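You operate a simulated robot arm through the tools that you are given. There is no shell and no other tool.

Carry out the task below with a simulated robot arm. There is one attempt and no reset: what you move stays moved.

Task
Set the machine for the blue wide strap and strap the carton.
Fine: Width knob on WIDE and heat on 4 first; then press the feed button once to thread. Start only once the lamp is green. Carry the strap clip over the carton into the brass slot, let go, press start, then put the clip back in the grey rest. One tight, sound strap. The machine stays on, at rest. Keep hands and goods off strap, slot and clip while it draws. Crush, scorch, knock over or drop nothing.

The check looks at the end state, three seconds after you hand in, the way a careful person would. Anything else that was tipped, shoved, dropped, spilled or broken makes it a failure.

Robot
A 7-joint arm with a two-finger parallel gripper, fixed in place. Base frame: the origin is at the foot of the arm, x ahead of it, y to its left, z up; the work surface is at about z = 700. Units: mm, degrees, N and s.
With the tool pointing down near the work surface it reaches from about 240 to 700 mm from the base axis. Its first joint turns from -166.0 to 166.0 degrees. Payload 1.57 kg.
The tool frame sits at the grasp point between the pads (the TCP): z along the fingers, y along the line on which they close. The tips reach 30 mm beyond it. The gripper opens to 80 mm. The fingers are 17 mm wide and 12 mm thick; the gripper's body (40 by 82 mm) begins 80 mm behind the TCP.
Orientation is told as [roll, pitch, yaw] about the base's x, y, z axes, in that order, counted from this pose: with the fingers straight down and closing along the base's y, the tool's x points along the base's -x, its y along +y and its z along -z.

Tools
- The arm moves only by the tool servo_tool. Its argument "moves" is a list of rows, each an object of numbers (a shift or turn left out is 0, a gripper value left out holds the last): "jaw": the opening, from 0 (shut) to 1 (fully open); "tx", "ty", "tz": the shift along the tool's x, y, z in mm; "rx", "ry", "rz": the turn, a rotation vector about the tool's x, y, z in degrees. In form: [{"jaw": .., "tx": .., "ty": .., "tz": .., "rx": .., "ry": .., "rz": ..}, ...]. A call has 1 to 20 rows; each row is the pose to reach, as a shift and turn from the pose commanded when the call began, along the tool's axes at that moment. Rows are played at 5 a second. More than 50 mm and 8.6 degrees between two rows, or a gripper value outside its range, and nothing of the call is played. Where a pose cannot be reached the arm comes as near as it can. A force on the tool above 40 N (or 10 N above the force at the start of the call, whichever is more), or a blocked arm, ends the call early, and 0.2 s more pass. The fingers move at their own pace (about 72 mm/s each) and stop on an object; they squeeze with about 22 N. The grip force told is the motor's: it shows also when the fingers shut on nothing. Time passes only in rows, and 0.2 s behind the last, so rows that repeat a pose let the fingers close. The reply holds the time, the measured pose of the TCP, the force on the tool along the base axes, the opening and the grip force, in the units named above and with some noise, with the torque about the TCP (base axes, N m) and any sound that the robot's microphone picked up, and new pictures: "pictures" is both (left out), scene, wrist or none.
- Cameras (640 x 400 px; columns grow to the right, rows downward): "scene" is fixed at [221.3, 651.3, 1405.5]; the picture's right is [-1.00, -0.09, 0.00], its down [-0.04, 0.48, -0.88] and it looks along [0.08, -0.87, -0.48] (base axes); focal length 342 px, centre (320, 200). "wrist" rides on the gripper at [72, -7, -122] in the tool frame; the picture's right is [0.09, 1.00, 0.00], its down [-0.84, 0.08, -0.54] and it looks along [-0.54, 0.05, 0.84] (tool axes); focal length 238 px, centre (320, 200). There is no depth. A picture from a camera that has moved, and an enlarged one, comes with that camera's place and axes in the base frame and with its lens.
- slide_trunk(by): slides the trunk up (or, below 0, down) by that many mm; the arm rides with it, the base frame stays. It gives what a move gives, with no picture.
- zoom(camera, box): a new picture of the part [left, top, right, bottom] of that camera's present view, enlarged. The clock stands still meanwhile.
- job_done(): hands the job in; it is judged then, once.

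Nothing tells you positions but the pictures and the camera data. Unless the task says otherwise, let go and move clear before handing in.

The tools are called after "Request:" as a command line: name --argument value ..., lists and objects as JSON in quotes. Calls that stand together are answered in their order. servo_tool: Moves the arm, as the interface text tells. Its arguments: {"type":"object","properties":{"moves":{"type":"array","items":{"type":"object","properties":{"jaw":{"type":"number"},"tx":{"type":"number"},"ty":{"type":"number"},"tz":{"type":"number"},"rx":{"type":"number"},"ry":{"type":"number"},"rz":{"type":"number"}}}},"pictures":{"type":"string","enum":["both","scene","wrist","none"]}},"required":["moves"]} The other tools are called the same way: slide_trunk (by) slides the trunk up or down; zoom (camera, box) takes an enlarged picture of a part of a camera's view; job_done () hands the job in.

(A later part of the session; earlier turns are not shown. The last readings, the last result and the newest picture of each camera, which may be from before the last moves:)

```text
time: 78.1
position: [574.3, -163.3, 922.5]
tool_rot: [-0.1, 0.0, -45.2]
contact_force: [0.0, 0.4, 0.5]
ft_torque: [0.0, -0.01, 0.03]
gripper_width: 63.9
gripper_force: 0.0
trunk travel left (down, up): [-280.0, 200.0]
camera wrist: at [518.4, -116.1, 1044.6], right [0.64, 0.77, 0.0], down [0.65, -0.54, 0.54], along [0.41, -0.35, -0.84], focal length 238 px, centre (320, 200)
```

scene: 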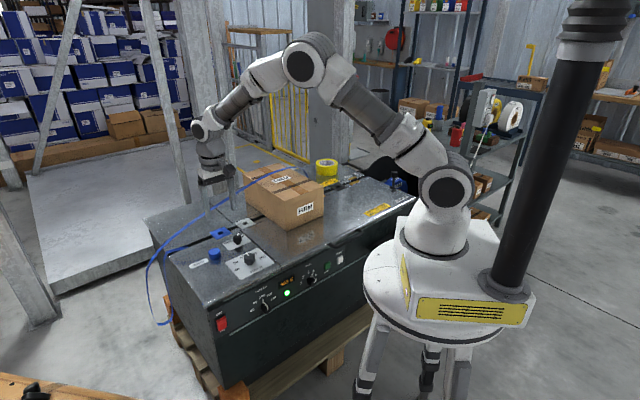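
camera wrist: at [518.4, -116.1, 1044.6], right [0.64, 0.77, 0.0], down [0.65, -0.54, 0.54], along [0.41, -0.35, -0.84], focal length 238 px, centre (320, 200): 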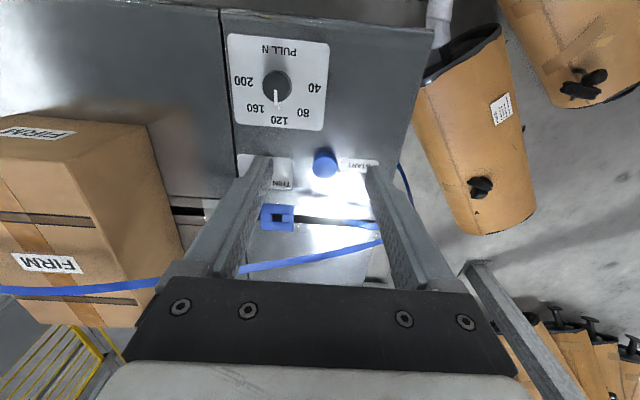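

Request:
zoom --camera "wrist" --box '[250, 110, 400, 220]'

Request:
zoom --camera "scene" --box '[140, 150, 340, 290]'

```text
3.64 times, centred on (325, 165) of wrist
camera zoom: at [518.4, -116.1, 1044.6], right [0.64, 0.77, 0.0], down [0.65, -0.54, 0.54], along [0.41, -0.35, -0.84], focal length 867 px, centre (302, 327)
```

zoom: 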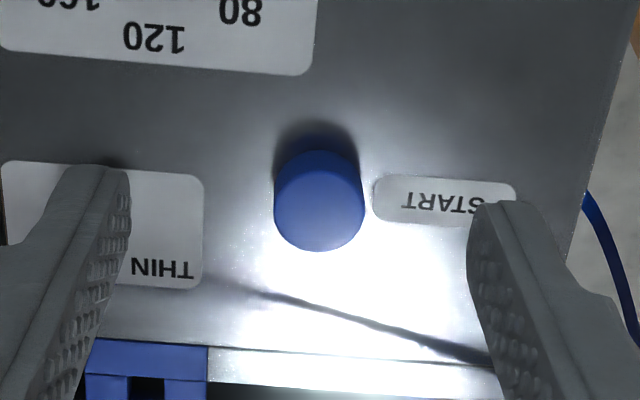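

```text
2.86 times, centred on (240, 220) of scene
camera zoom: at [221.3, 651.3, 1405.5], right [-1.0, -0.09, 0.0], down [-0.04, 0.48, -0.88], along [0.08, -0.87, -0.48], focal length 976 px, centre (549, 143)
```

zoom: 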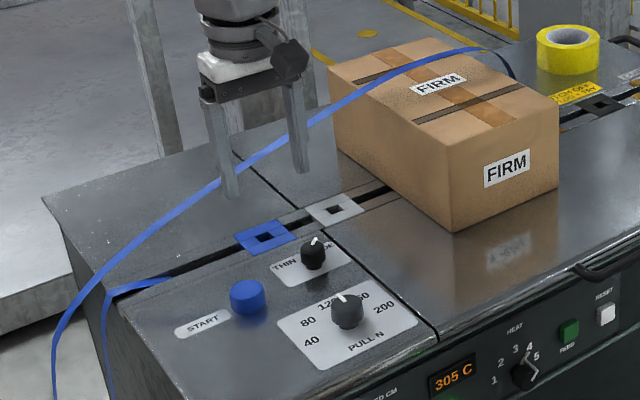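

Request:
zoom --camera "scene" --box '[190, 170, 260, 220]'

Request:
zoom --camera "wrist" --box '[0, 180, 440, 330]'

```text
8.00 times, centred on (225, 195) of scene
camera zoom: at [221.3, 651.3, 1405.5], right [-1.0, -0.09, 0.0], down [-0.04, 0.48, -0.88], along [0.08, -0.87, -0.48], focal length 2733 px, centre (1080, 240)
```

zoom: 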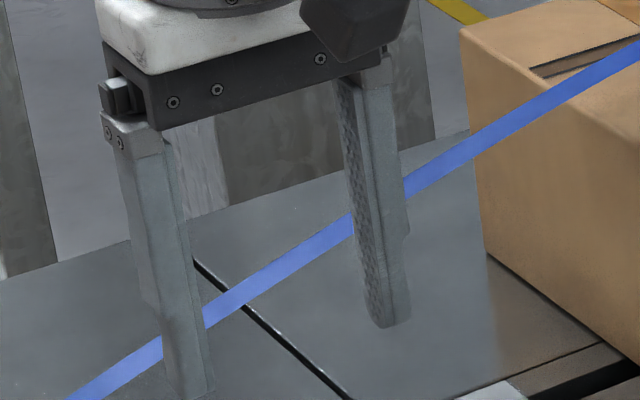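

```text
1.45 times, centred on (220, 255) of wrist
camera zoom: at [518.4, -116.1, 1044.6], right [0.64, 0.77, 0.0], down [0.65, -0.54, 0.54], along [0.41, -0.35, -0.84], focal length 347 px, centre (466, 120)
```

zoom: 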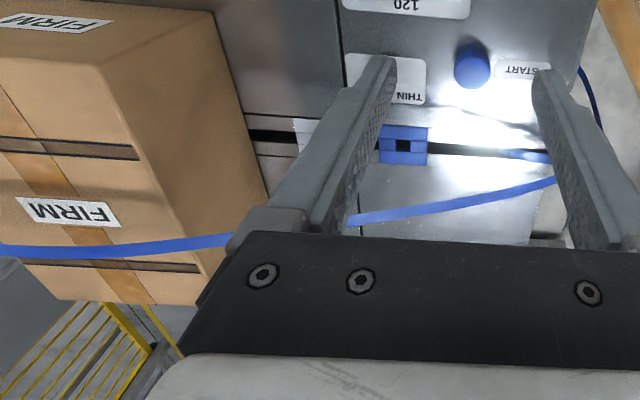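

START is at about (638,-207), top near z=720, and the strap is well behind it. I'll check the lamp and the clip once more before pressing.

Request:
zoom --camera "scene" --box '[240, 250, 360, 325]'

Request:
zoom --camera "scene" --box '[260, 140, 400, 225]'

Request:
servo_tool --moves '[{"tx": -15, "ty": 3, "tz": 10, "jaw": 0}, {"tx": -30, "ty": 6, "tz": 30}, {"tx": -50, "ty": 9, "tz": 60}, {"tx": -65, "ty": 12, "tz": 90}, {"tx": -76.4, "ty": 14.4, "tz": 120}, {"tx": -76.4, "ty": 14.4, "tz": 132}, {"tx": -76.4, "ty": 14.4, "tz": 132}]'

```text
5.33 times, centred on (300, 288) of scene
camera zoom: at [221.3, 651.3, 1405.5], right [-1.0, -0.09, 0.0], down [-0.04, 0.48, -0.88], along [0.08, -0.87, -0.48], focal length 1822 px, centre (427, -267)
```

zoom: 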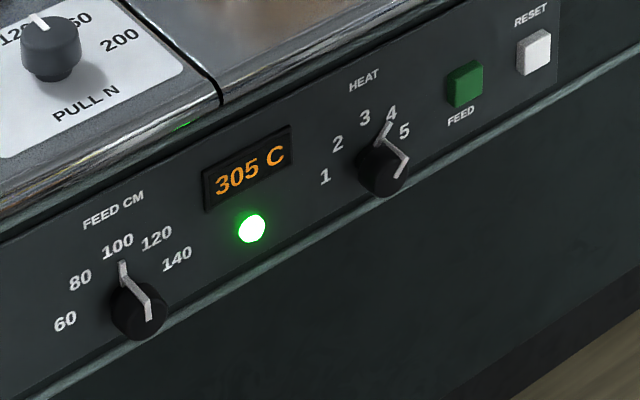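

```text
4.57 times, centred on (330, 182) of scene
camera zoom: at [221.3, 651.3, 1405.5], right [-1.0, -0.09, 0.0], down [-0.04, 0.48, -0.88], along [0.08, -0.87, -0.48], focal length 1562 px, centre (274, 280)
```

zoom: 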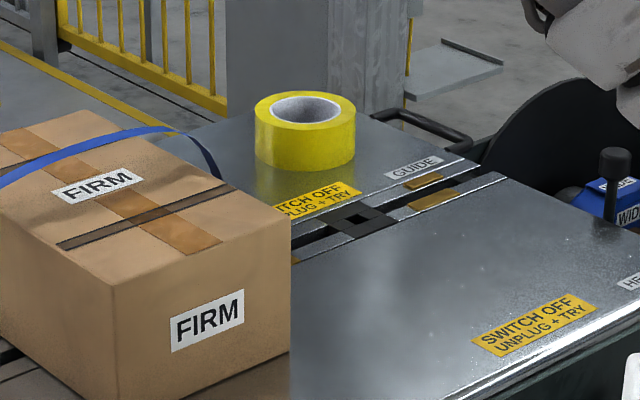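

```text
time: 79.7
position: [635.2, -203.5, 790.6]
tool_rot: [-0.2, 0.0, -45.1]
contact_force: [0.2, 1.0, -0.2]
ft_torque: [0.01, 0.01, -0.03]
gripper_width: 0.0
gripper_force: 21.8
trunk travel left (down, up): [-280.0, 200.0]
camera wrist: at [580.3, -158.1, 912.1], right [0.64, 0.77, 0.0], down [0.65, -0.54, 0.54], along [0.41, -0.35, -0.84], focal length 238 px, centre (320, 200)
```

scene: 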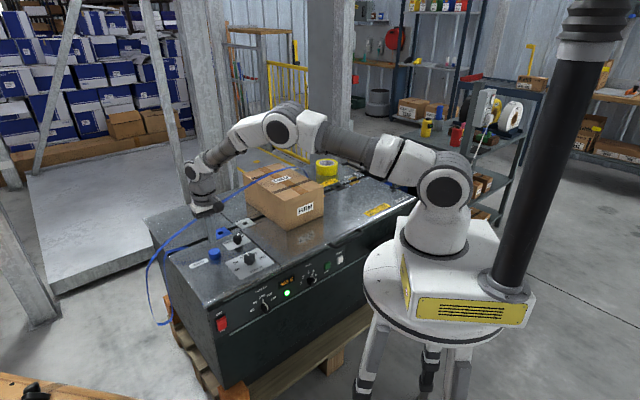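
wrist: 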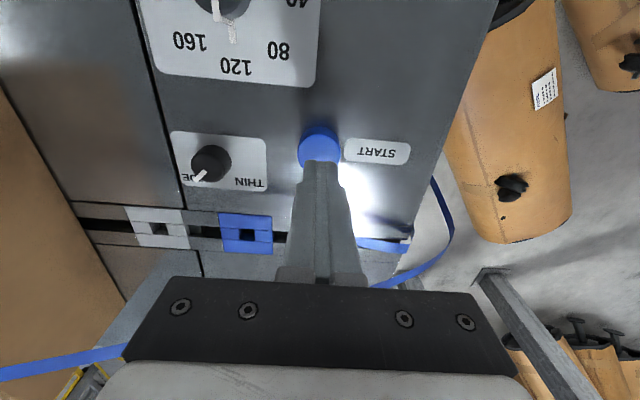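

Lined up over START: lamp green, 305 C, heat on 4, clip seated. Pressing once.

Request:
servo_tool --moves '[{"tz": 20}, {"tz": 34}, {"tz": 38}, {"tz": 41}, {"tz": 43.5}]' --pictures "scene"

```text
time: 80.9
position: [635.1, -205.8, 747.2]
tool_rot: [-0.1, 0.0, -45.2]
contact_force: [-0.1, -0.2, 1.3]
ft_torque: [0.03, 0.0, -0.01]
gripper_width: 0.0
gripper_force: 21.2
trunk travel left (down, up): [-280.0, 200.0]
heard: click
```

scene: 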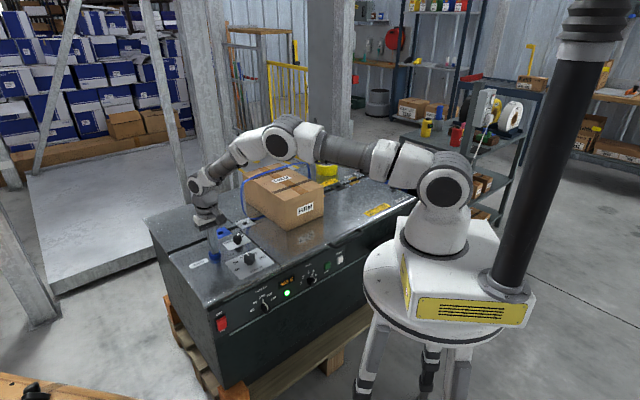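

Click heard and the strap is drawing in. Lifting off the button and keeping well clear while it works.

Request:
servo_tool --moves '[{"tz": -15}, {"tz": -40, "tx": 10}, {"tz": -70, "tx": 35}, {"tz": -100, "tx": 65}, {"tz": -120, "tx": 80}, {"tz": -120, "tx": 80}, {"tz": -120, "tx": 80}]'

Request:
zoom --camera "scene" --box '[200, 130, 400, 255]'

Request:
zoom --camera "scene" --box '[240, 250, 360, 325]'

```text
time: 82.5
position: [577.2, -147.9, 864.7]
tool_rot: [-0.2, -0.1, -45.1]
contact_force: [-1.2, -0.1, 0.1]
ft_torque: [0.0, 0.02, 0.03]
gripper_width: 0.2
gripper_force: 21.1
trunk travel left (down, up): [-280.0, 200.0]
camera wrist: at [521.7, -101.1, 986.9], right [0.64, 0.77, 0.0], down [0.65, -0.54, 0.54], along [0.41, -0.35, -0.84], focal length 238 px, centre (320, 200)
```

scene: 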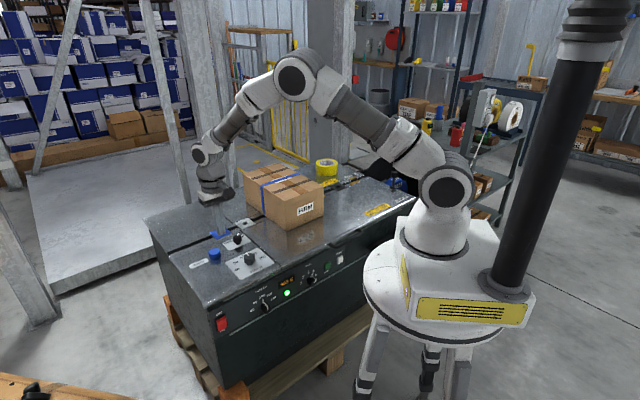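
wrist: 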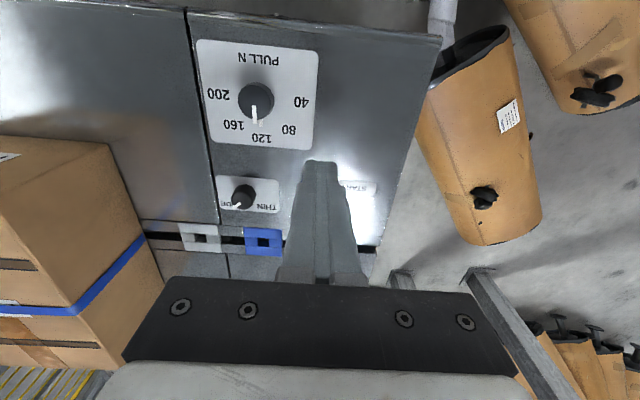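

```text
3.20 times, centred on (300, 192) of scene
camera zoom: at [221.3, 651.3, 1405.5], right [-1.0, -0.09, 0.0], down [-0.04, 0.48, -0.88], along [0.08, -0.87, -0.48], focal length 1093 px, centre (384, 224)
```

zoom: 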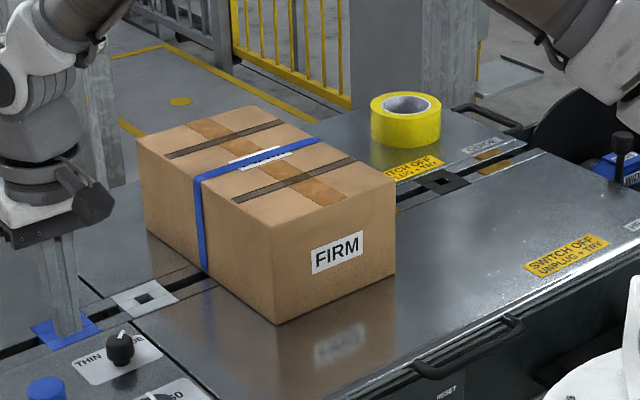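

```text
5.33 times, centred on (300, 288) of scene
camera zoom: at [221.3, 651.3, 1405.5], right [-1.0, -0.09, 0.0], down [-0.04, 0.48, -0.88], along [0.08, -0.87, -0.48], focal length 1822 px, centre (427, -267)
```

zoom: 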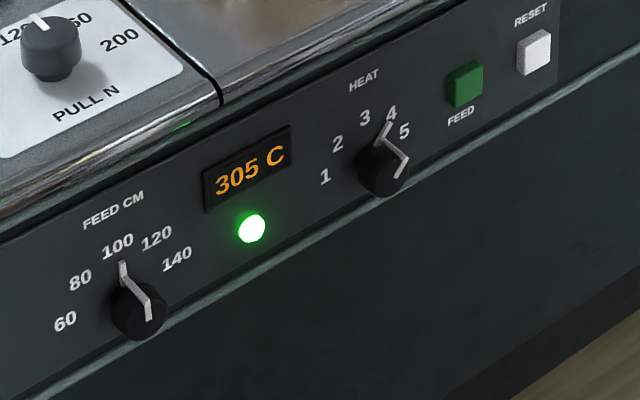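

The strap is tight around the carton. I'll wait a few seconds for the weld to finish before going near the clip.

Request:
servo_tool --moves '[{"tx": 0}, {"tx": 0}, {"tx": 0}, {"tx": 0}, {"tx": 0}, {"tx": 0}, {"tx": 0}, {"tx": 0}, {"tx": 0}, {"tx": 0}, {"tx": 0}, {"tx": 0}, {"tx": 0}, {"tx": 0}, {"tx": 0}, {"tx": 0}, {"tx": 0}, {"tx": 0}, {"tx": 0}, {"tx": 0}]' --pictures "scene"

Request:
zoom --camera "scene" --box '[200, 130, 400, 255]'

Request:
zoom --camera "scene" --box '[240, 250, 360, 325]'

```text
time: 86.7
position: [577.7, -147.2, 864.4]
tool_rot: [0.0, 0.1, -45.1]
contact_force: [-0.1, 0.4, -0.7]
ft_torque: [0.02, -0.01, 0.01]
gripper_width: 0.1
gripper_force: 21.9
trunk travel left (down, up): [-280.0, 200.0]
```

scene: 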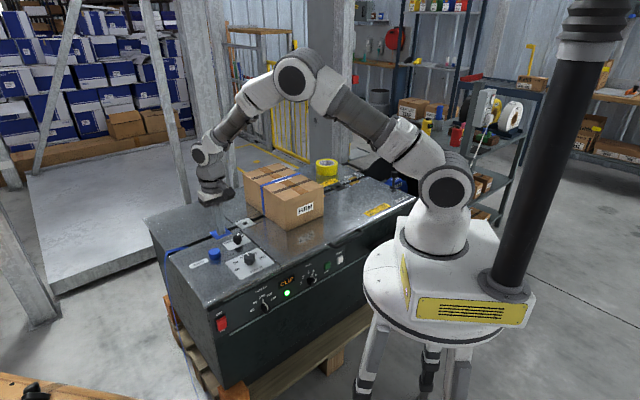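

```text
3.20 times, centred on (300, 192) of scene
camera zoom: at [221.3, 651.3, 1405.5], right [-1.0, -0.09, 0.0], down [-0.04, 0.48, -0.88], along [0.08, -0.87, -0.48], focal length 1093 px, centre (384, 224)
```

zoom: 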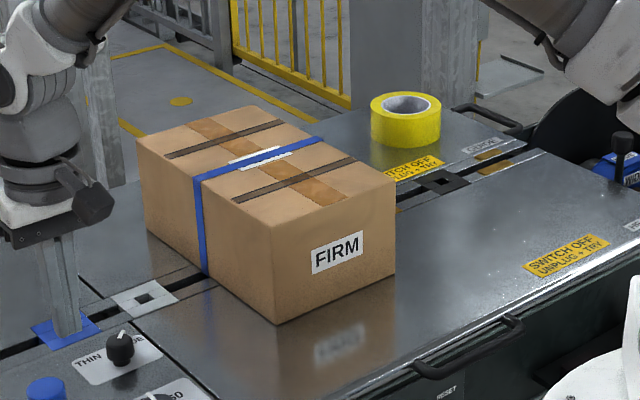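

```text
5.33 times, centred on (300, 288) of scene
camera zoom: at [221.3, 651.3, 1405.5], right [-1.0, -0.09, 0.0], down [-0.04, 0.48, -0.88], along [0.08, -0.87, -0.48], focal length 1822 px, centre (427, -267)
```

zoom: 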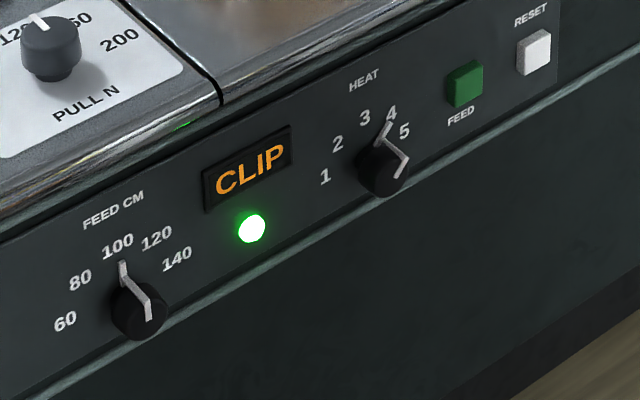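

The display now reads CLIP and the lamp is green: the cycle is finished and the machine wants the clip returned. I'll travel back along the front at height to the brass slot.

Request:
servo_tool --moves '[{"ty": -15, "tz": -20, "jaw": 0.8}, {"ty": -45, "tz": -45, "rz": -3}, {"ty": -80, "tz": -60, "rz": -9}, {"ty": -118, "tz": -60, "rz": -15}, {"ty": -156, "tz": -60, "rz": -22}, {"ty": -194, "tz": -60, "rz": -29}, {"ty": -232, "tz": -60, "rz": -36}, {"ty": -270, "tz": -60, "rz": -43}, {"ty": -308, "tz": -60, "rz": -50}, {"ty": -346, "tz": -60, "rz": -57}, {"ty": -384, "tz": -60, "rz": -64}, {"ty": -422, "tz": -60, "rz": -71}, {"ty": -460, "tz": -60, "rz": -78}, {"ty": -495, "tz": -60, "rz": -85}, {"ty": -522, "tz": -60, "rz": -90}, {"ty": -522, "tz": -60, "rz": -90}]'

```text
time: 90.1
position: [208.6, -516.8, 928.1]
tool_rot: [0.0, 0.1, 45.1]
contact_force: [0.4, -0.5, 0.4]
ft_torque: [0.03, -0.01, 0.02]
gripper_width: 63.7
gripper_force: 0.0
trunk travel left (down, up): [-280.0, 200.0]
camera wrist: at [162.9, -572.6, 1048.9], right [-0.77, 0.64, 0.0], down [0.54, 0.65, 0.54], along [0.34, 0.42, -0.84], focal length 238 px, centre (320, 200)
```

scene: 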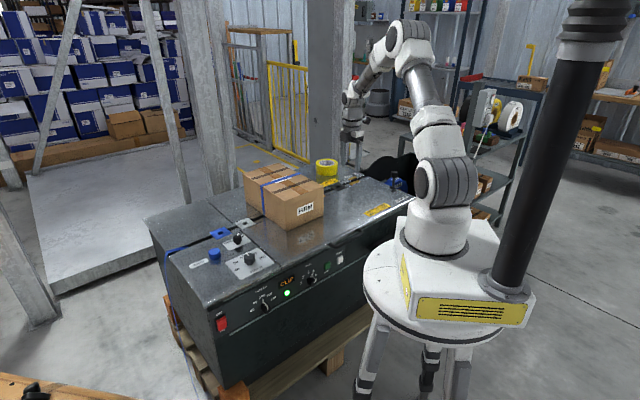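
wrist: 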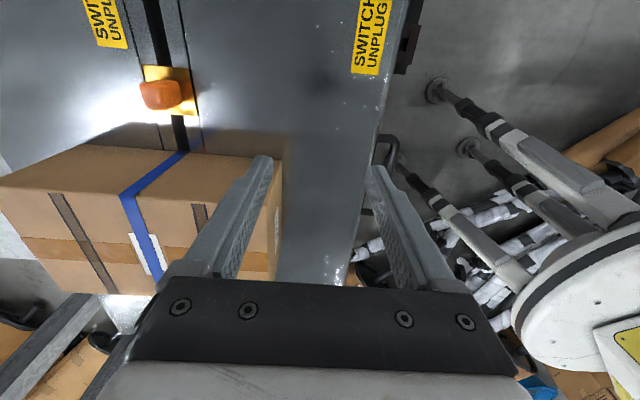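

Request:
servo_tool --moves '[{"ty": -35, "rx": 1.8}, {"ty": -70, "rx": 3.6}, {"ty": -105, "rx": 5.4}, {"ty": -140, "rx": 7.2, "tx": 1}, {"ty": -170, "rx": 9, "tx": 1}, {"ty": -196, "rx": 9, "tx": 1}, {"ty": -196, "rx": 9, "tx": 1}]'

Request:
zoom --camera "wrist" --box '[250, 60, 400, 200]'

```text
time: 91.7
position: [346.5, -656.1, 927.8]
tool_rot: [-8.9, 0.1, 45.0]
contact_force: [0.4, -0.4, 1.2]
ft_torque: [-0.01, 0.04, -0.03]
gripper_width: 63.9
gripper_force: 0.0
trunk travel left (down, up): [-280.0, 200.0]
camera wrist: at [287.7, -698.3, 1050.1], right [-0.76, 0.63, -0.15], down [0.48, 0.7, 0.52], along [0.44, 0.32, -0.84], focal length 238 px, centre (320, 200)
```

scene: 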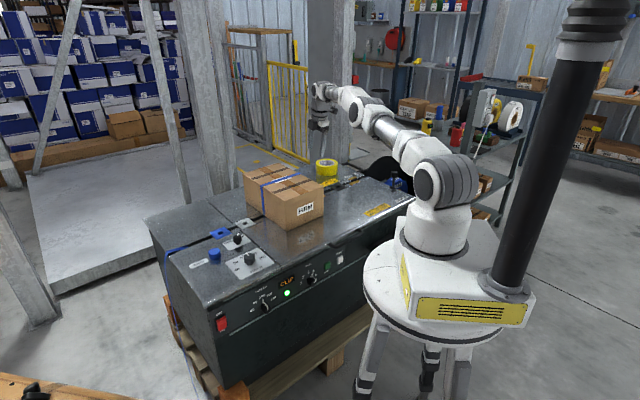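
wrist: 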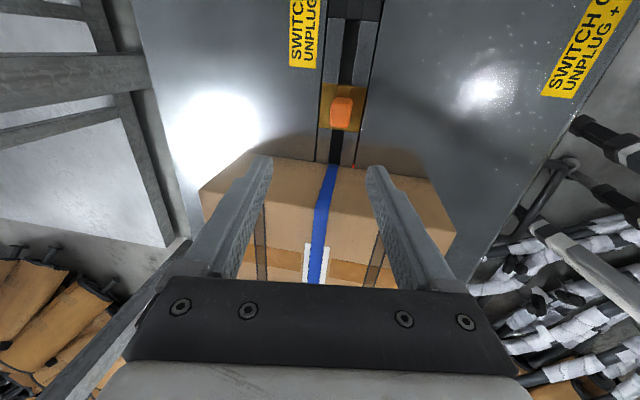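

```text
2.86 times, centred on (325, 130) of wrist
camera zoom: at [287.7, -698.3, 1050.1], right [-0.76, 0.63, -0.15], down [0.48, 0.7, 0.52], along [0.44, 0.32, -0.84], focal length 681 px, centre (306, 400)
```

zoom: 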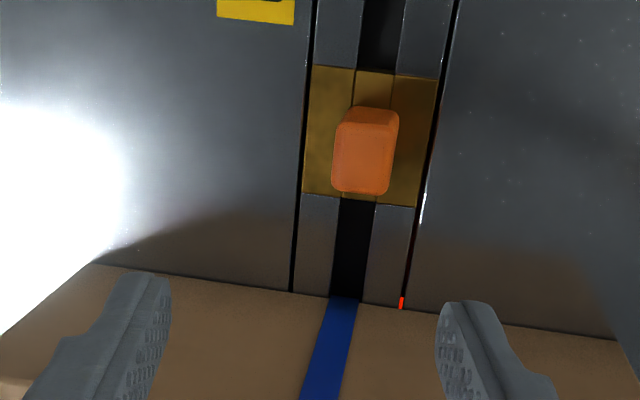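

The clip is free in the brass slot, upright at (u=219.9, n=-713). The strap around the carton is separate from it. Lowering over the clip.

Request:
servo_tool --moves '[{"tx": 0.8, "ty": -1.3}, {"tx": 0.8, "ty": -1.3}]' --pictures "none"

Request:
slide_trunk --by -120

Request:
servo_tool --moves '[{"tx": 0}, {"tx": 0}]'

Request:
zoom --camera "wrist" --box '[250, 60, 400, 200]'

```text
time: 92.3
position: [348.1, -658.4, 927.9]
tool_rot: [-9.0, 0.0, 44.9]
contact_force: [0.8, -0.7, 0.5]
ft_torque: [-0.02, -0.03, -0.02]
gripper_width: 63.7
gripper_force: 0.0
trunk travel left (down, up): [-280.0, 200.0]
```

```text
time: 93.8
position: [348.1, -658.0, 810.3]
tool_rot: [-9.0, 0.1, 44.9]
contact_force: [0.9, -0.5, -0.1]
ft_torque: [-0.01, 0.0, 0.01]
gripper_width: 63.9
gripper_force: 0.0
trunk travel left (down, up): [-160.0, 320.0]
```

```text
time: 94.4
position: [347.9, -657.6, 808.3]
tool_rot: [-9.1, 0.1, 44.8]
contact_force: [-0.2, -0.5, 0.3]
ft_torque: [-0.01, -0.02, 0.04]
gripper_width: 64.1
gripper_force: 0.0
trunk travel left (down, up): [-160.0, 320.0]
camera wrist: at [287.5, -699.9, 930.5], right [-0.76, 0.63, -0.16], down [0.48, 0.71, 0.52], along [0.44, 0.32, -0.84], focal length 238 px, centre (320, 200)
```

scene: 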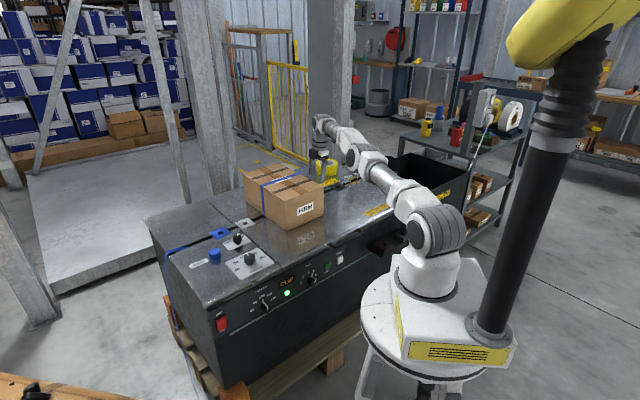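
wrist: 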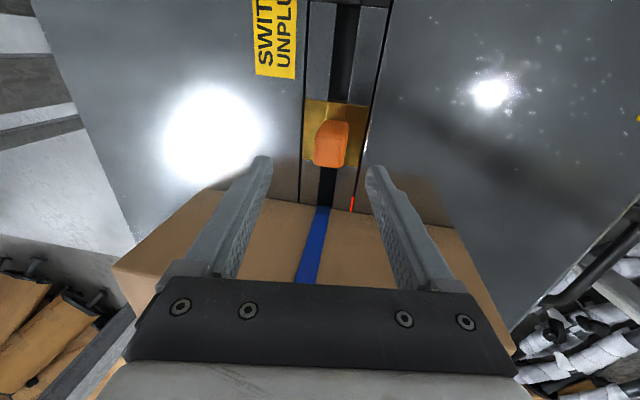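

```text
2.86 times, centred on (325, 130) of wrist
camera zoom: at [287.5, -699.9, 930.5], right [-0.76, 0.63, -0.16], down [0.48, 0.71, 0.52], along [0.44, 0.32, -0.84], focal length 681 px, centre (306, 400)
```

zoom: 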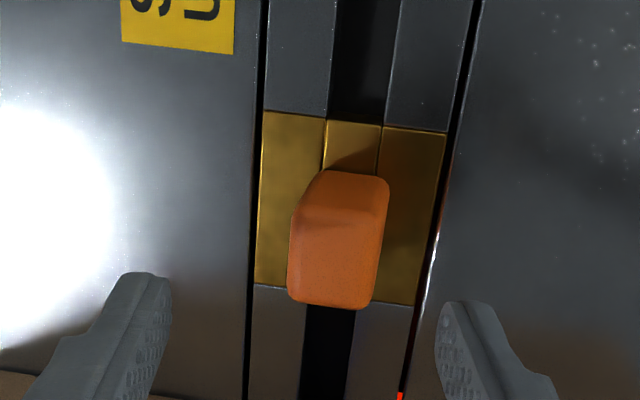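

Request:
servo_tool --moves '[{"ty": 3.1, "tz": 19.8}, {"ty": 6.3, "tz": 39.5}, {"ty": 8.6, "tz": 54.3}, {"ty": 10.3, "tz": 65.2}, {"ty": 10.3, "tz": 65.2}]' --pictures "wrist"

Request:
zoom --camera "wrist" --box '[250, 90, 400, 230]'

```text
time: 95.6
position: [347.6, -657.4, 743.2]
tool_rot: [-9.1, 0.1, 44.9]
contact_force: [-0.5, 0.4, 0.4]
ft_torque: [0.01, 0.0, 0.02]
gripper_width: 63.8
gripper_force: 0.0
trunk travel left (down, up): [-160.0, 320.0]
camera wrist: at [287.7, -700.1, 864.6], right [-0.76, 0.63, -0.16], down [0.48, 0.71, 0.52], along [0.44, 0.32, -0.84], focal length 238 px, centre (320, 200)
```

wrist: 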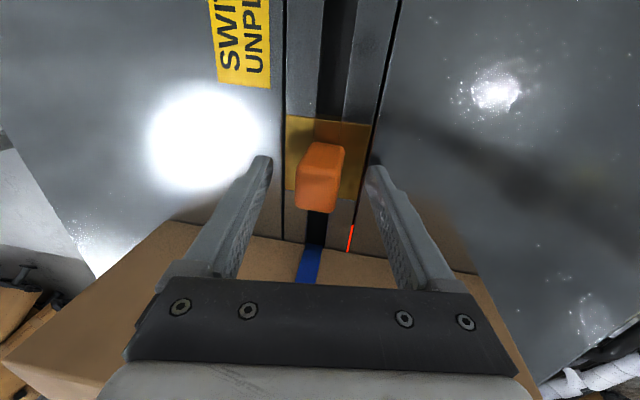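

```text
2.86 times, centred on (325, 160) of wrist
camera zoom: at [287.7, -700.1, 864.6], right [-0.76, 0.63, -0.16], down [0.48, 0.71, 0.52], along [0.44, 0.32, -0.84], focal length 681 px, centre (306, 314)
```

zoom: 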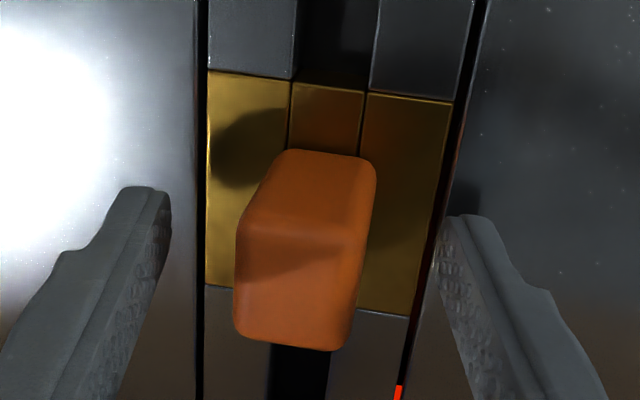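

Centred. Closing on the clip.

Request:
servo_tool --moves '[{"jaw": 0.5}, {"jaw": 0.2}, {"jaw": 0.2}, {"jaw": 0.2}]' --pictures "none"

```text
time: 96.6
position: [346.8, -657.3, 744.0]
tool_rot: [-8.9, 0.1, 44.9]
contact_force: [-7.8, 9.3, 3.6]
ft_torque: [0.5, 0.4, -0.02]
gripper_width: 25.4
gripper_force: 21.9
trunk travel left (down, up): [-160.0, 320.0]
```

Request:
servo_tool --moves '[{"ty": 0.7}, {"ty": 1.3}, {"ty": 0.5, "tz": -5}, {"ty": -0.3, "tz": -10}, {"ty": -1.8, "tz": -20}, {"ty": -3.4, "tz": -30}, {"ty": -3.4, "tz": -30}]' --pictures "wrist"

```text
time: 98.2
position: [347.6, -656.2, 772.6]
tool_rot: [-9.0, 0.2, 44.8]
contact_force: [-0.1, 0.1, -0.2]
ft_torque: [-0.01, 0.0, 0.02]
gripper_width: 25.1
gripper_force: 22.2
trunk travel left (down, up): [-160.0, 320.0]
camera wrist: at [287.1, -698.8, 894.3], right [-0.76, 0.63, -0.16], down [0.48, 0.71, 0.52], along [0.44, 0.32, -0.84], focal length 238 px, centre (320, 200)
```

wrist: 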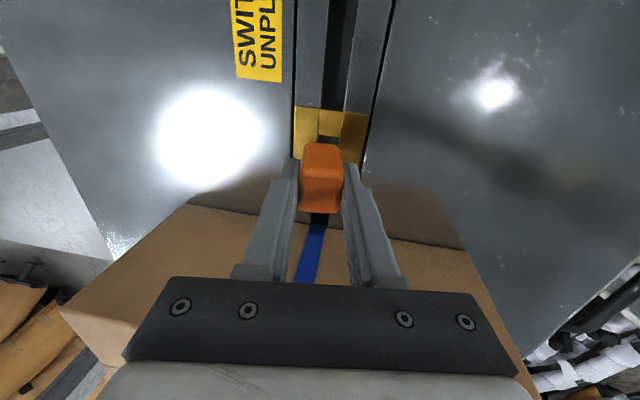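

The clip is free. Raising with the trunk, then carrying it back over the carton to the grey rest.

Request:
slide_trunk --by 145

Request:
servo_tool --moves '[{"tx": -15}, {"tx": -45}, {"tx": -80, "rx": -0.5}, {"tx": -115, "rx": -1}, {"tx": -150, "rx": -1.5}, {"tx": -185, "rx": -2}, {"tx": -220, "rx": -2.5}, {"tx": -255, "rx": -3}, {"tx": -290, "rx": -3.5}, {"tx": -320, "rx": -4}, {"tx": -340, "rx": -4.5}, {"tx": -348, "rx": -4.5}, {"tx": -348, "rx": -4.5}]'

Request:
zoom --camera "wrist" --box '[250, 50, 400, 190]'

```text
time: 99.9
position: [347.9, -656.3, 917.1]
tool_rot: [-9.0, 0.1, 44.9]
contact_force: [0.2, -0.2, -0.8]
ft_torque: [-0.02, 0.01, -0.01]
gripper_width: 25.4
gripper_force: 21.9
trunk travel left (down, up): [-305.0, 175.0]
```

```text
time: 102.7
position: [593.4, -408.6, 916.3]
tool_rot: [-4.4, 0.1, 44.8]
contact_force: [0.0, 0.0, -0.6]
ft_torque: [0.02, 0.02, -0.03]
gripper_width: 25.2
gripper_force: 22.1
trunk travel left (down, up): [-305.0, 175.0]
camera wrist: at [540.2, -458.9, 1039.1], right [-0.77, 0.64, -0.08], down [0.51, 0.68, 0.53], along [0.39, 0.37, -0.84], focal length 238 px, centre (320, 200)
```

scene: 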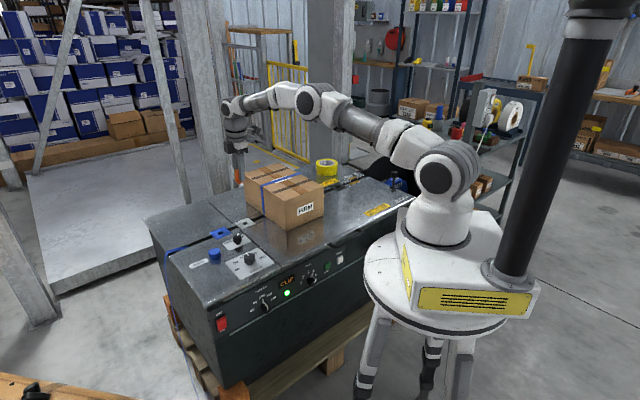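
wrist: 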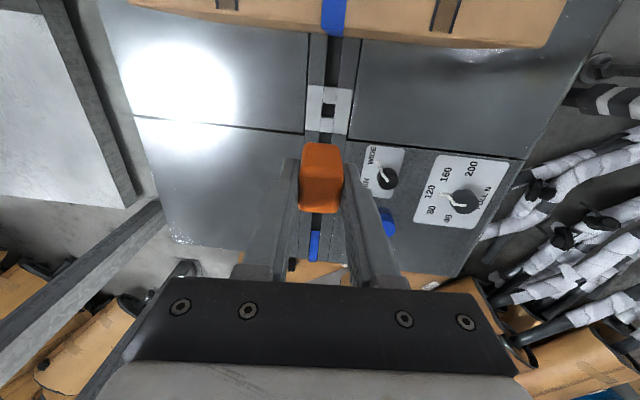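

```text
2.86 times, centred on (325, 120) of wrist
camera zoom: at [540.2, -458.9, 1039.1], right [-0.77, 0.64, -0.08], down [0.51, 0.68, 0.53], along [0.39, 0.37, -0.84], focal length 681 px, centre (306, 429)
```

zoom: 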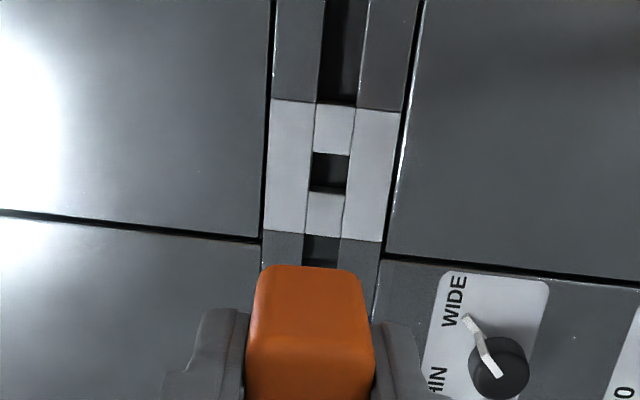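

The rest hole is at (u=-129.6, n=-714.8), directly below the clip. Fine-centring and lowering with the trunk.

Request:
servo_tool --moves '[{"tx": 0.5, "ty": -1}, {"tx": 0.5, "ty": -1}]' --pictures "none"

Request:
slide_trunk --by -145

Request:
servo_tool --moves '[{"tx": 0}, {"tx": 0}]'

Request:
zoom --camera "wrist" --box '[260, 90, 390, 190]'

Request:
zoom --camera "scene" --box '[200, 160, 296, 230]'

```text
time: 103.3
position: [593.8, -411.3, 916.1]
tool_rot: [-4.6, 0.1, 44.9]
contact_force: [1.1, 0.6, -0.7]
ft_torque: [0.0, -0.01, -0.01]
gripper_width: 25.1
gripper_force: 22.5
trunk travel left (down, up): [-305.0, 175.0]
```

```text
time: 105.0
position: [593.2, -412.6, 771.4]
tool_rot: [-4.5, 0.1, 44.9]
contact_force: [-0.6, 0.8, -0.8]
ft_torque: [0.02, -0.01, 0.03]
gripper_width: 25.3
gripper_force: 22.0
trunk travel left (down, up): [-160.0, 320.0]
```

```text
time: 105.6
position: [594.7, -410.8, 771.6]
tool_rot: [-4.5, 0.0, 45.0]
contact_force: [0.8, -0.3, -0.2]
ft_torque: [-0.01, 0.01, 0.0]
gripper_width: 25.2
gripper_force: 21.8
trunk travel left (down, up): [-160.0, 320.0]
camera wrist: at [540.3, -460.2, 893.9], right [-0.77, 0.64, -0.08], down [0.51, 0.68, 0.53], along [0.39, 0.37, -0.84], focal length 238 px, centre (320, 200)
```

scene: 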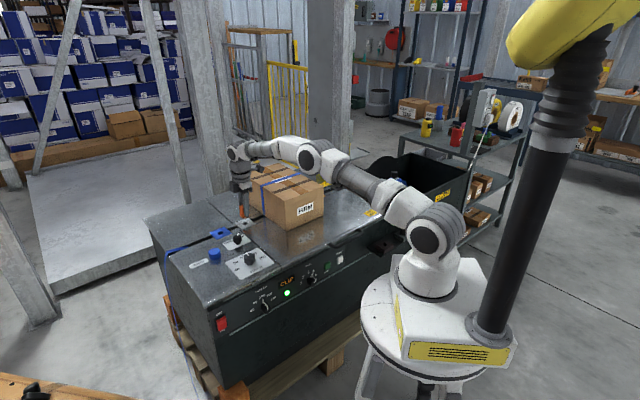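
wrist: 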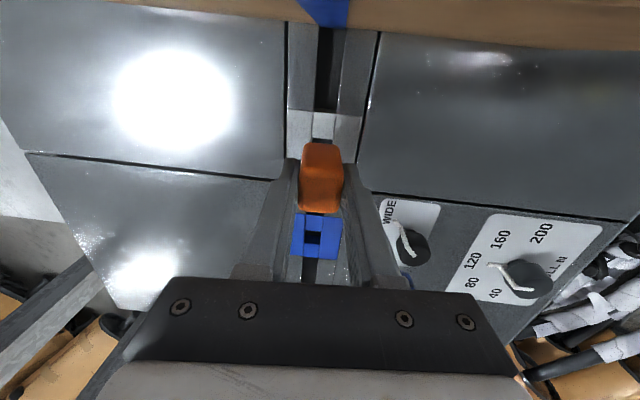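

```text
4.00 times, centred on (325, 140) of wrist
camera zoom: at [540.3, -460.2, 893.9], right [-0.77, 0.64, -0.08], down [0.51, 0.68, 0.53], along [0.39, 0.37, -0.84], focal length 953 px, centre (300, 440)
```

zoom: 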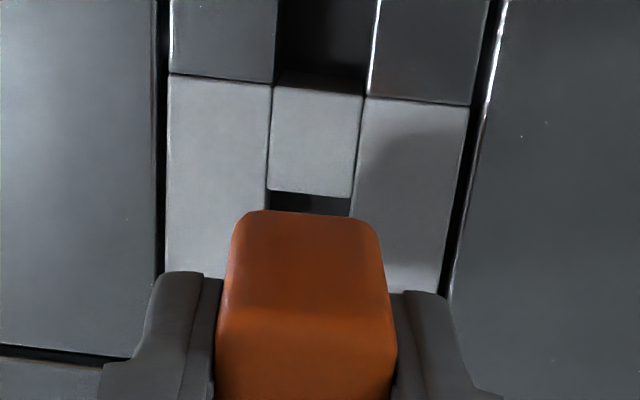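

```text
5.71 times, centred on (248, 195) of scene
camera zoom: at [221.3, 651.3, 1405.5], right [-1.0, -0.09, 0.0], down [-0.04, 0.48, -0.88], along [0.08, -0.87, -0.48], focal length 1952 px, centre (731, 229)
```

zoom: 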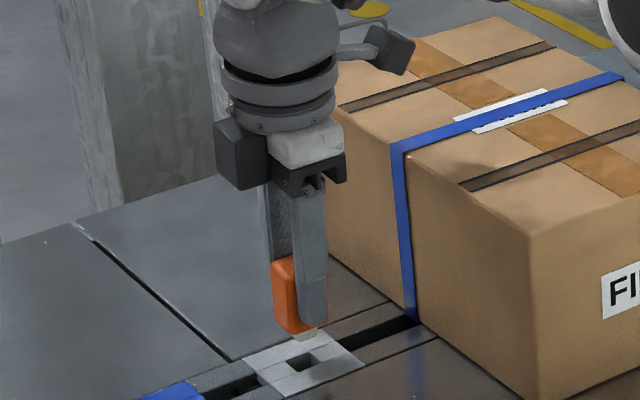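

Request:
servo_tool --moves '[{"ty": 0.8, "tz": 10}, {"ty": 1.3, "tz": 16}, {"ty": 1.6, "tz": 20}, {"ty": 1.8, "tz": 22}, {"ty": 1.8, "tz": 22}]' --pictures "none"

```text
time: 106.8
position: [593.5, -410.5, 749.3]
tool_rot: [-4.5, 0.1, 44.9]
contact_force: [-0.1, 1.0, -0.6]
ft_torque: [0.0, -0.01, 0.0]
gripper_width: 25.5
gripper_force: 21.8
trunk travel left (down, up): [-160.0, 320.0]
```

Request:
servo_tool --moves '[{"ty": 0.15, "tz": 2}, {"ty": 0.3, "tz": 4}, {"ty": 0.3, "tz": 4}]' --pictures "none"

```text
time: 107.6
position: [593.5, -410.1, 745.4]
tool_rot: [-4.6, 0.1, 45.0]
contact_force: [0.3, 0.7, -0.1]
ft_torque: [0.02, -0.04, 0.0]
gripper_width: 25.2
gripper_force: 22.3
trunk travel left (down, up): [-160.0, 320.0]
```

Request:
servo_tool --moves '[{"ty": 0.1, "tz": 1.5}, {"ty": 0.2, "tz": 3}, {"ty": 0.2, "tz": 3}]' --pictures "wrist"

Request:
zoom --camera "wrist" --box '[260, 100, 390, 200]'

```text
time: 108.4
position: [593.5, -411.4, 743.2]
tool_rot: [-4.5, 0.0, 44.9]
contact_force: [0.3, -1.0, -0.1]
ft_torque: [-0.02, 0.04, 0.01]
gripper_width: 25.3
gripper_force: 22.0
trunk travel left (down, up): [-160.0, 320.0]
camera wrist: at [540.5, -460.3, 865.0], right [-0.77, 0.64, -0.08], down [0.51, 0.68, 0.53], along [0.39, 0.37, -0.84], focal length 238 px, centre (320, 200)
```

wrist: 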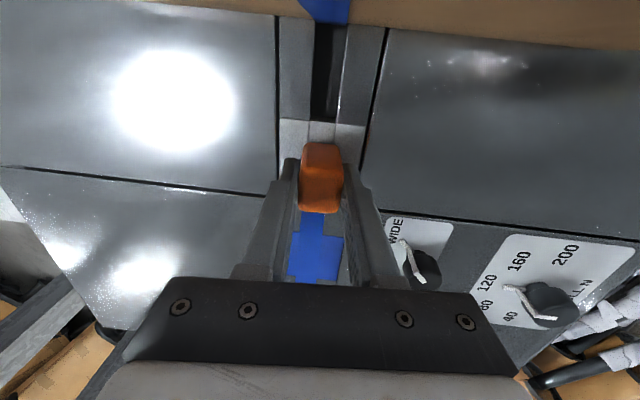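

```text
4.00 times, centred on (325, 150) of wrist
camera zoom: at [540.5, -460.3, 865.0], right [-0.77, 0.64, -0.08], down [0.51, 0.68, 0.53], along [0.39, 0.37, -0.84], focal length 953 px, centre (300, 400)
```

zoom: 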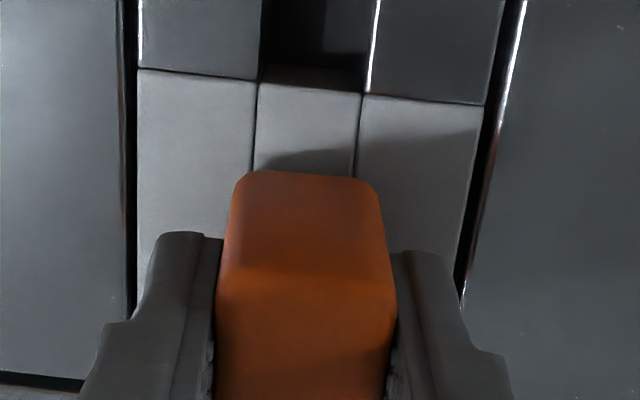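

Request:
servo_tool --moves '[{"ty": 0.1, "tz": 1}, {"ty": 0.15, "tz": 2}, {"ty": 0.15, "tz": 2}]' --pictures "none"

```text
time: 109.2
position: [593.7, -411.5, 742.1]
tool_rot: [-4.8, 0.1, 44.9]
contact_force: [0.0, 0.2, 11.9]
ft_torque: [0.0, 0.15, 0.03]
gripper_width: 25.2
gripper_force: 22.0
trunk travel left (down, up): [-160.0, 320.0]
```

The clip's base is on the rest plate. Backing off a hair and letting go.

Request:
servo_tool --moves '[{"tz": -0.8}, {"tz": -0.8}, {"tz": -0.8, "jaw": 0.4}, {"tz": -0.8, "jaw": 0.6}, {"tz": -0.8, "jaw": 0.85}, {"tz": -0.8, "jaw": 0.85}, {"tz": -0.8, "jaw": 0.85}]'

Request:
zoom --camera "wrist" --box '[250, 90, 400, 230]'

Request:
zoom --camera "scene" --box '[200, 160, 296, 240]'

```text
time: 110.8
position: [592.7, -410.4, 741.4]
tool_rot: [-4.5, 0.1, 44.9]
contact_force: [0.5, -1.2, -0.1]
ft_torque: [0.01, 0.0, -0.02]
gripper_width: 67.9
gripper_force: 0.0
trunk travel left (down, up): [-160.0, 320.0]
camera wrist: at [540.3, -459.7, 863.5], right [-0.77, 0.64, -0.08], down [0.51, 0.68, 0.53], along [0.39, 0.37, -0.84], focal length 238 px, centre (320, 200)
```

scene: 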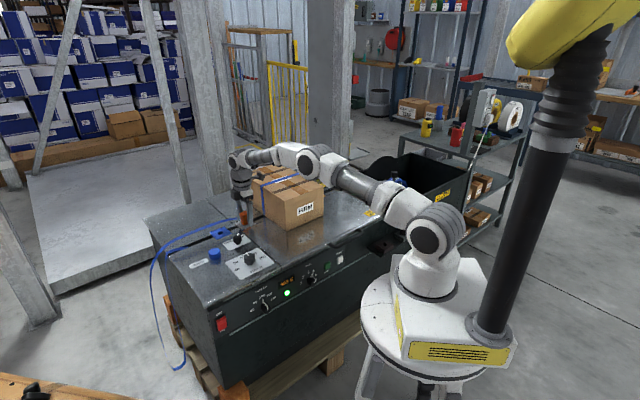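
wrist: 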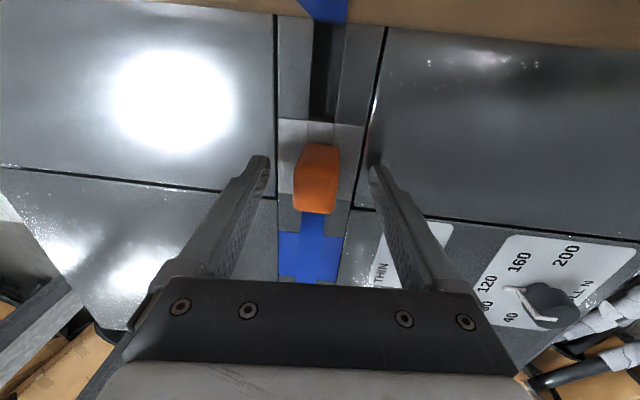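

```text
2.86 times, centred on (325, 160) of wrist
camera zoom: at [540.3, -459.7, 863.5], right [-0.77, 0.64, -0.08], down [0.51, 0.68, 0.53], along [0.39, 0.37, -0.84], focal length 681 px, centre (306, 314)
```

zoom: 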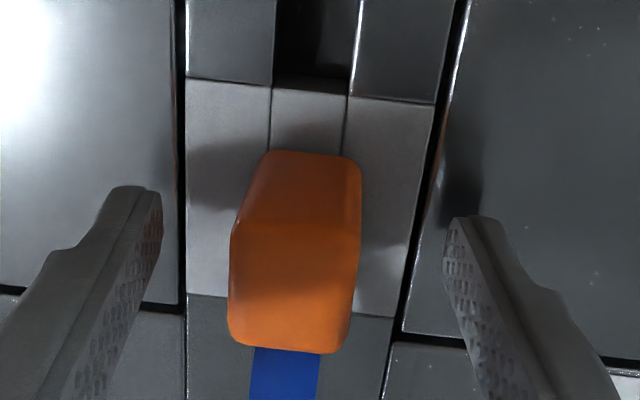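

```text
5.00 times, centred on (248, 200) of scene
camera zoom: at [221.3, 651.3, 1405.5], right [-1.0, -0.09, 0.0], down [-0.04, 0.48, -0.88], along [0.08, -0.87, -0.48], focal length 1708 px, centre (680, 200)
```

zoom: 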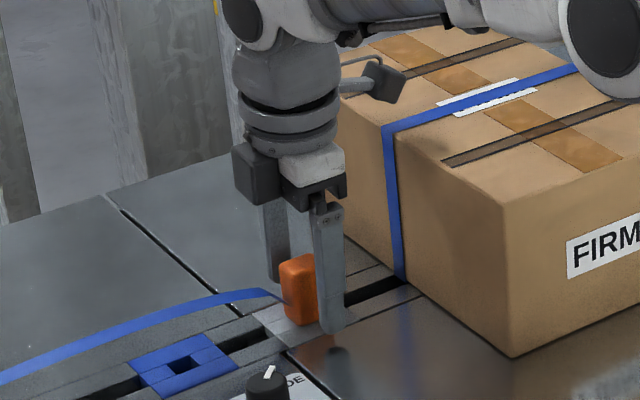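

The clip stands upright in the grey rest, and the machine has re-threaded itself for the next carton. Rising straight up and moving clear.

Request:
servo_tool --moves '[{"ty": -1.2, "tz": -15}, {"ty": -2.4, "tz": -30}, {"ty": -3.6, "tz": -45}, {"ty": -4.7, "tz": -60}, {"ty": -4.7, "tz": -60}]' --pictures "wrist"

Request:
slide_trunk --by 160

Request:
servo_tool --moves '[{"ty": 35, "rx": -1}, {"ty": 70, "rx": -2}, {"ty": 105, "rx": -3}, {"ty": 140, "rx": -4.5}, {"ty": 175, "rx": -4.5}, {"ty": 210, "rx": -4.5}, {"ty": 210, "rx": -4.5}]'

Request:
zoom --camera "scene" --box '[140, 140, 420, 330]'

Request:
zoom --camera "scene" --box '[240, 250, 360, 325]'

```text
time: 112.0
position: [593.5, -411.9, 800.7]
tool_rot: [-4.5, 0.1, 45.0]
contact_force: [0.8, 0.6, 0.8]
ft_torque: [0.03, -0.01, 0.01]
gripper_width: 68.0
gripper_force: 0.0
trunk travel left (down, up): [-160.0, 320.0]
camera wrist: at [540.2, -460.5, 923.8], right [-0.77, 0.64, -0.08], down [0.51, 0.68, 0.53], along [0.39, 0.37, -0.84], focal length 238 px, centre (320, 200)
```

wrist: 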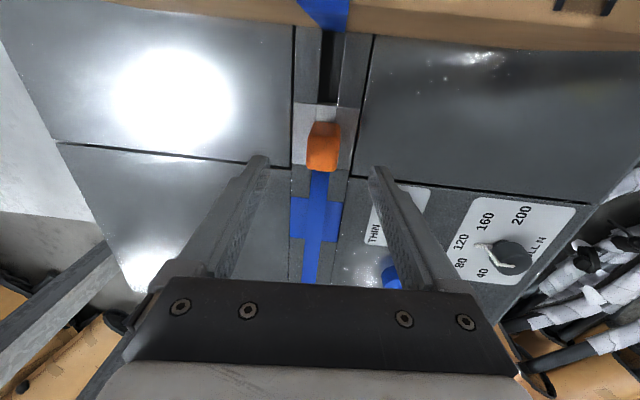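

```text
time: 113.8
position: [593.8, -411.7, 961.2]
tool_rot: [-4.5, 0.1, 45.0]
contact_force: [0.0, -0.3, -0.4]
ft_torque: [0.02, 0.02, 0.0]
gripper_width: 68.2
gripper_force: 0.2
trunk travel left (down, up): [-320.0, 160.0]
```

```text
time: 115.4
position: [445.1, -262.3, 945.9]
tool_rot: [0.0, 0.2, 45.0]
contact_force: [-0.5, 0.8, -0.4]
ft_torque: [0.03, -0.02, 0.02]
gripper_width: 68.0
gripper_force: 0.0
trunk travel left (down, up): [-320.0, 160.0]
camera wrist: at [398.6, -318.2, 1067.6], right [-0.77, 0.64, 0.0], down [0.54, 0.65, 0.54], along [0.35, 0.42, -0.84], focal length 238 px, centre (320, 200)
```

scene: 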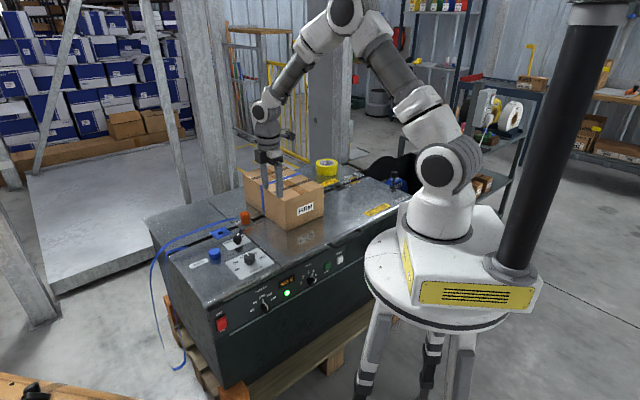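
wrist: 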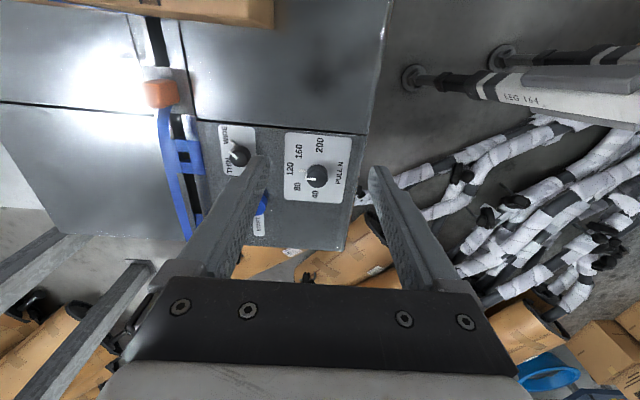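

```text
2.11 times, centred on (280, 235) of scene
camera zoom: at [221.3, 651.3, 1405.5], right [-1.0, -0.09, 0.0], down [-0.04, 0.48, -0.88], along [0.08, -0.87, -0.48], focal length 719 px, centre (404, 126)
```

zoom: 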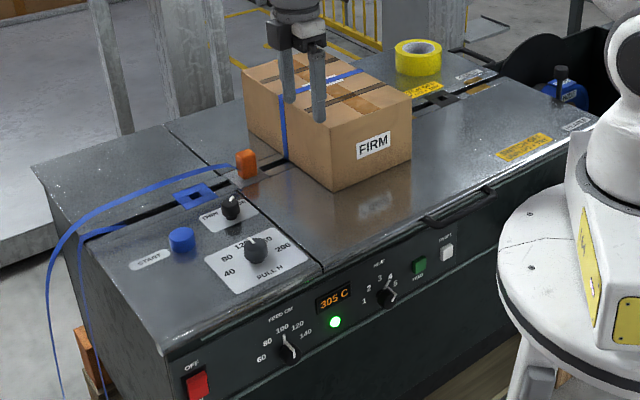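

```text
5.33 times, centred on (300, 288) of scene
camera zoom: at [221.3, 651.3, 1405.5], right [-1.0, -0.09, 0.0], down [-0.04, 0.48, -0.88], along [0.08, -0.87, -0.48], focal length 1822 px, centre (427, -267)
```

zoom: 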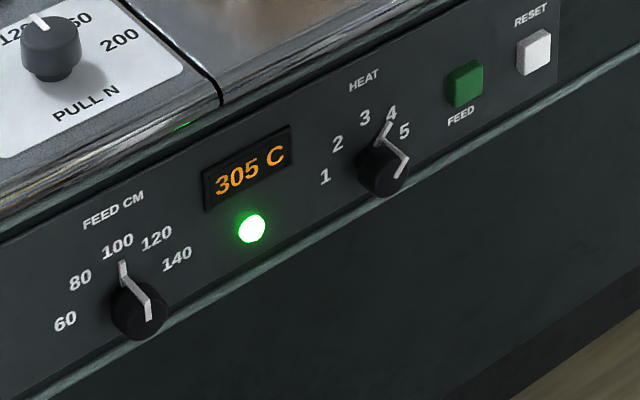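

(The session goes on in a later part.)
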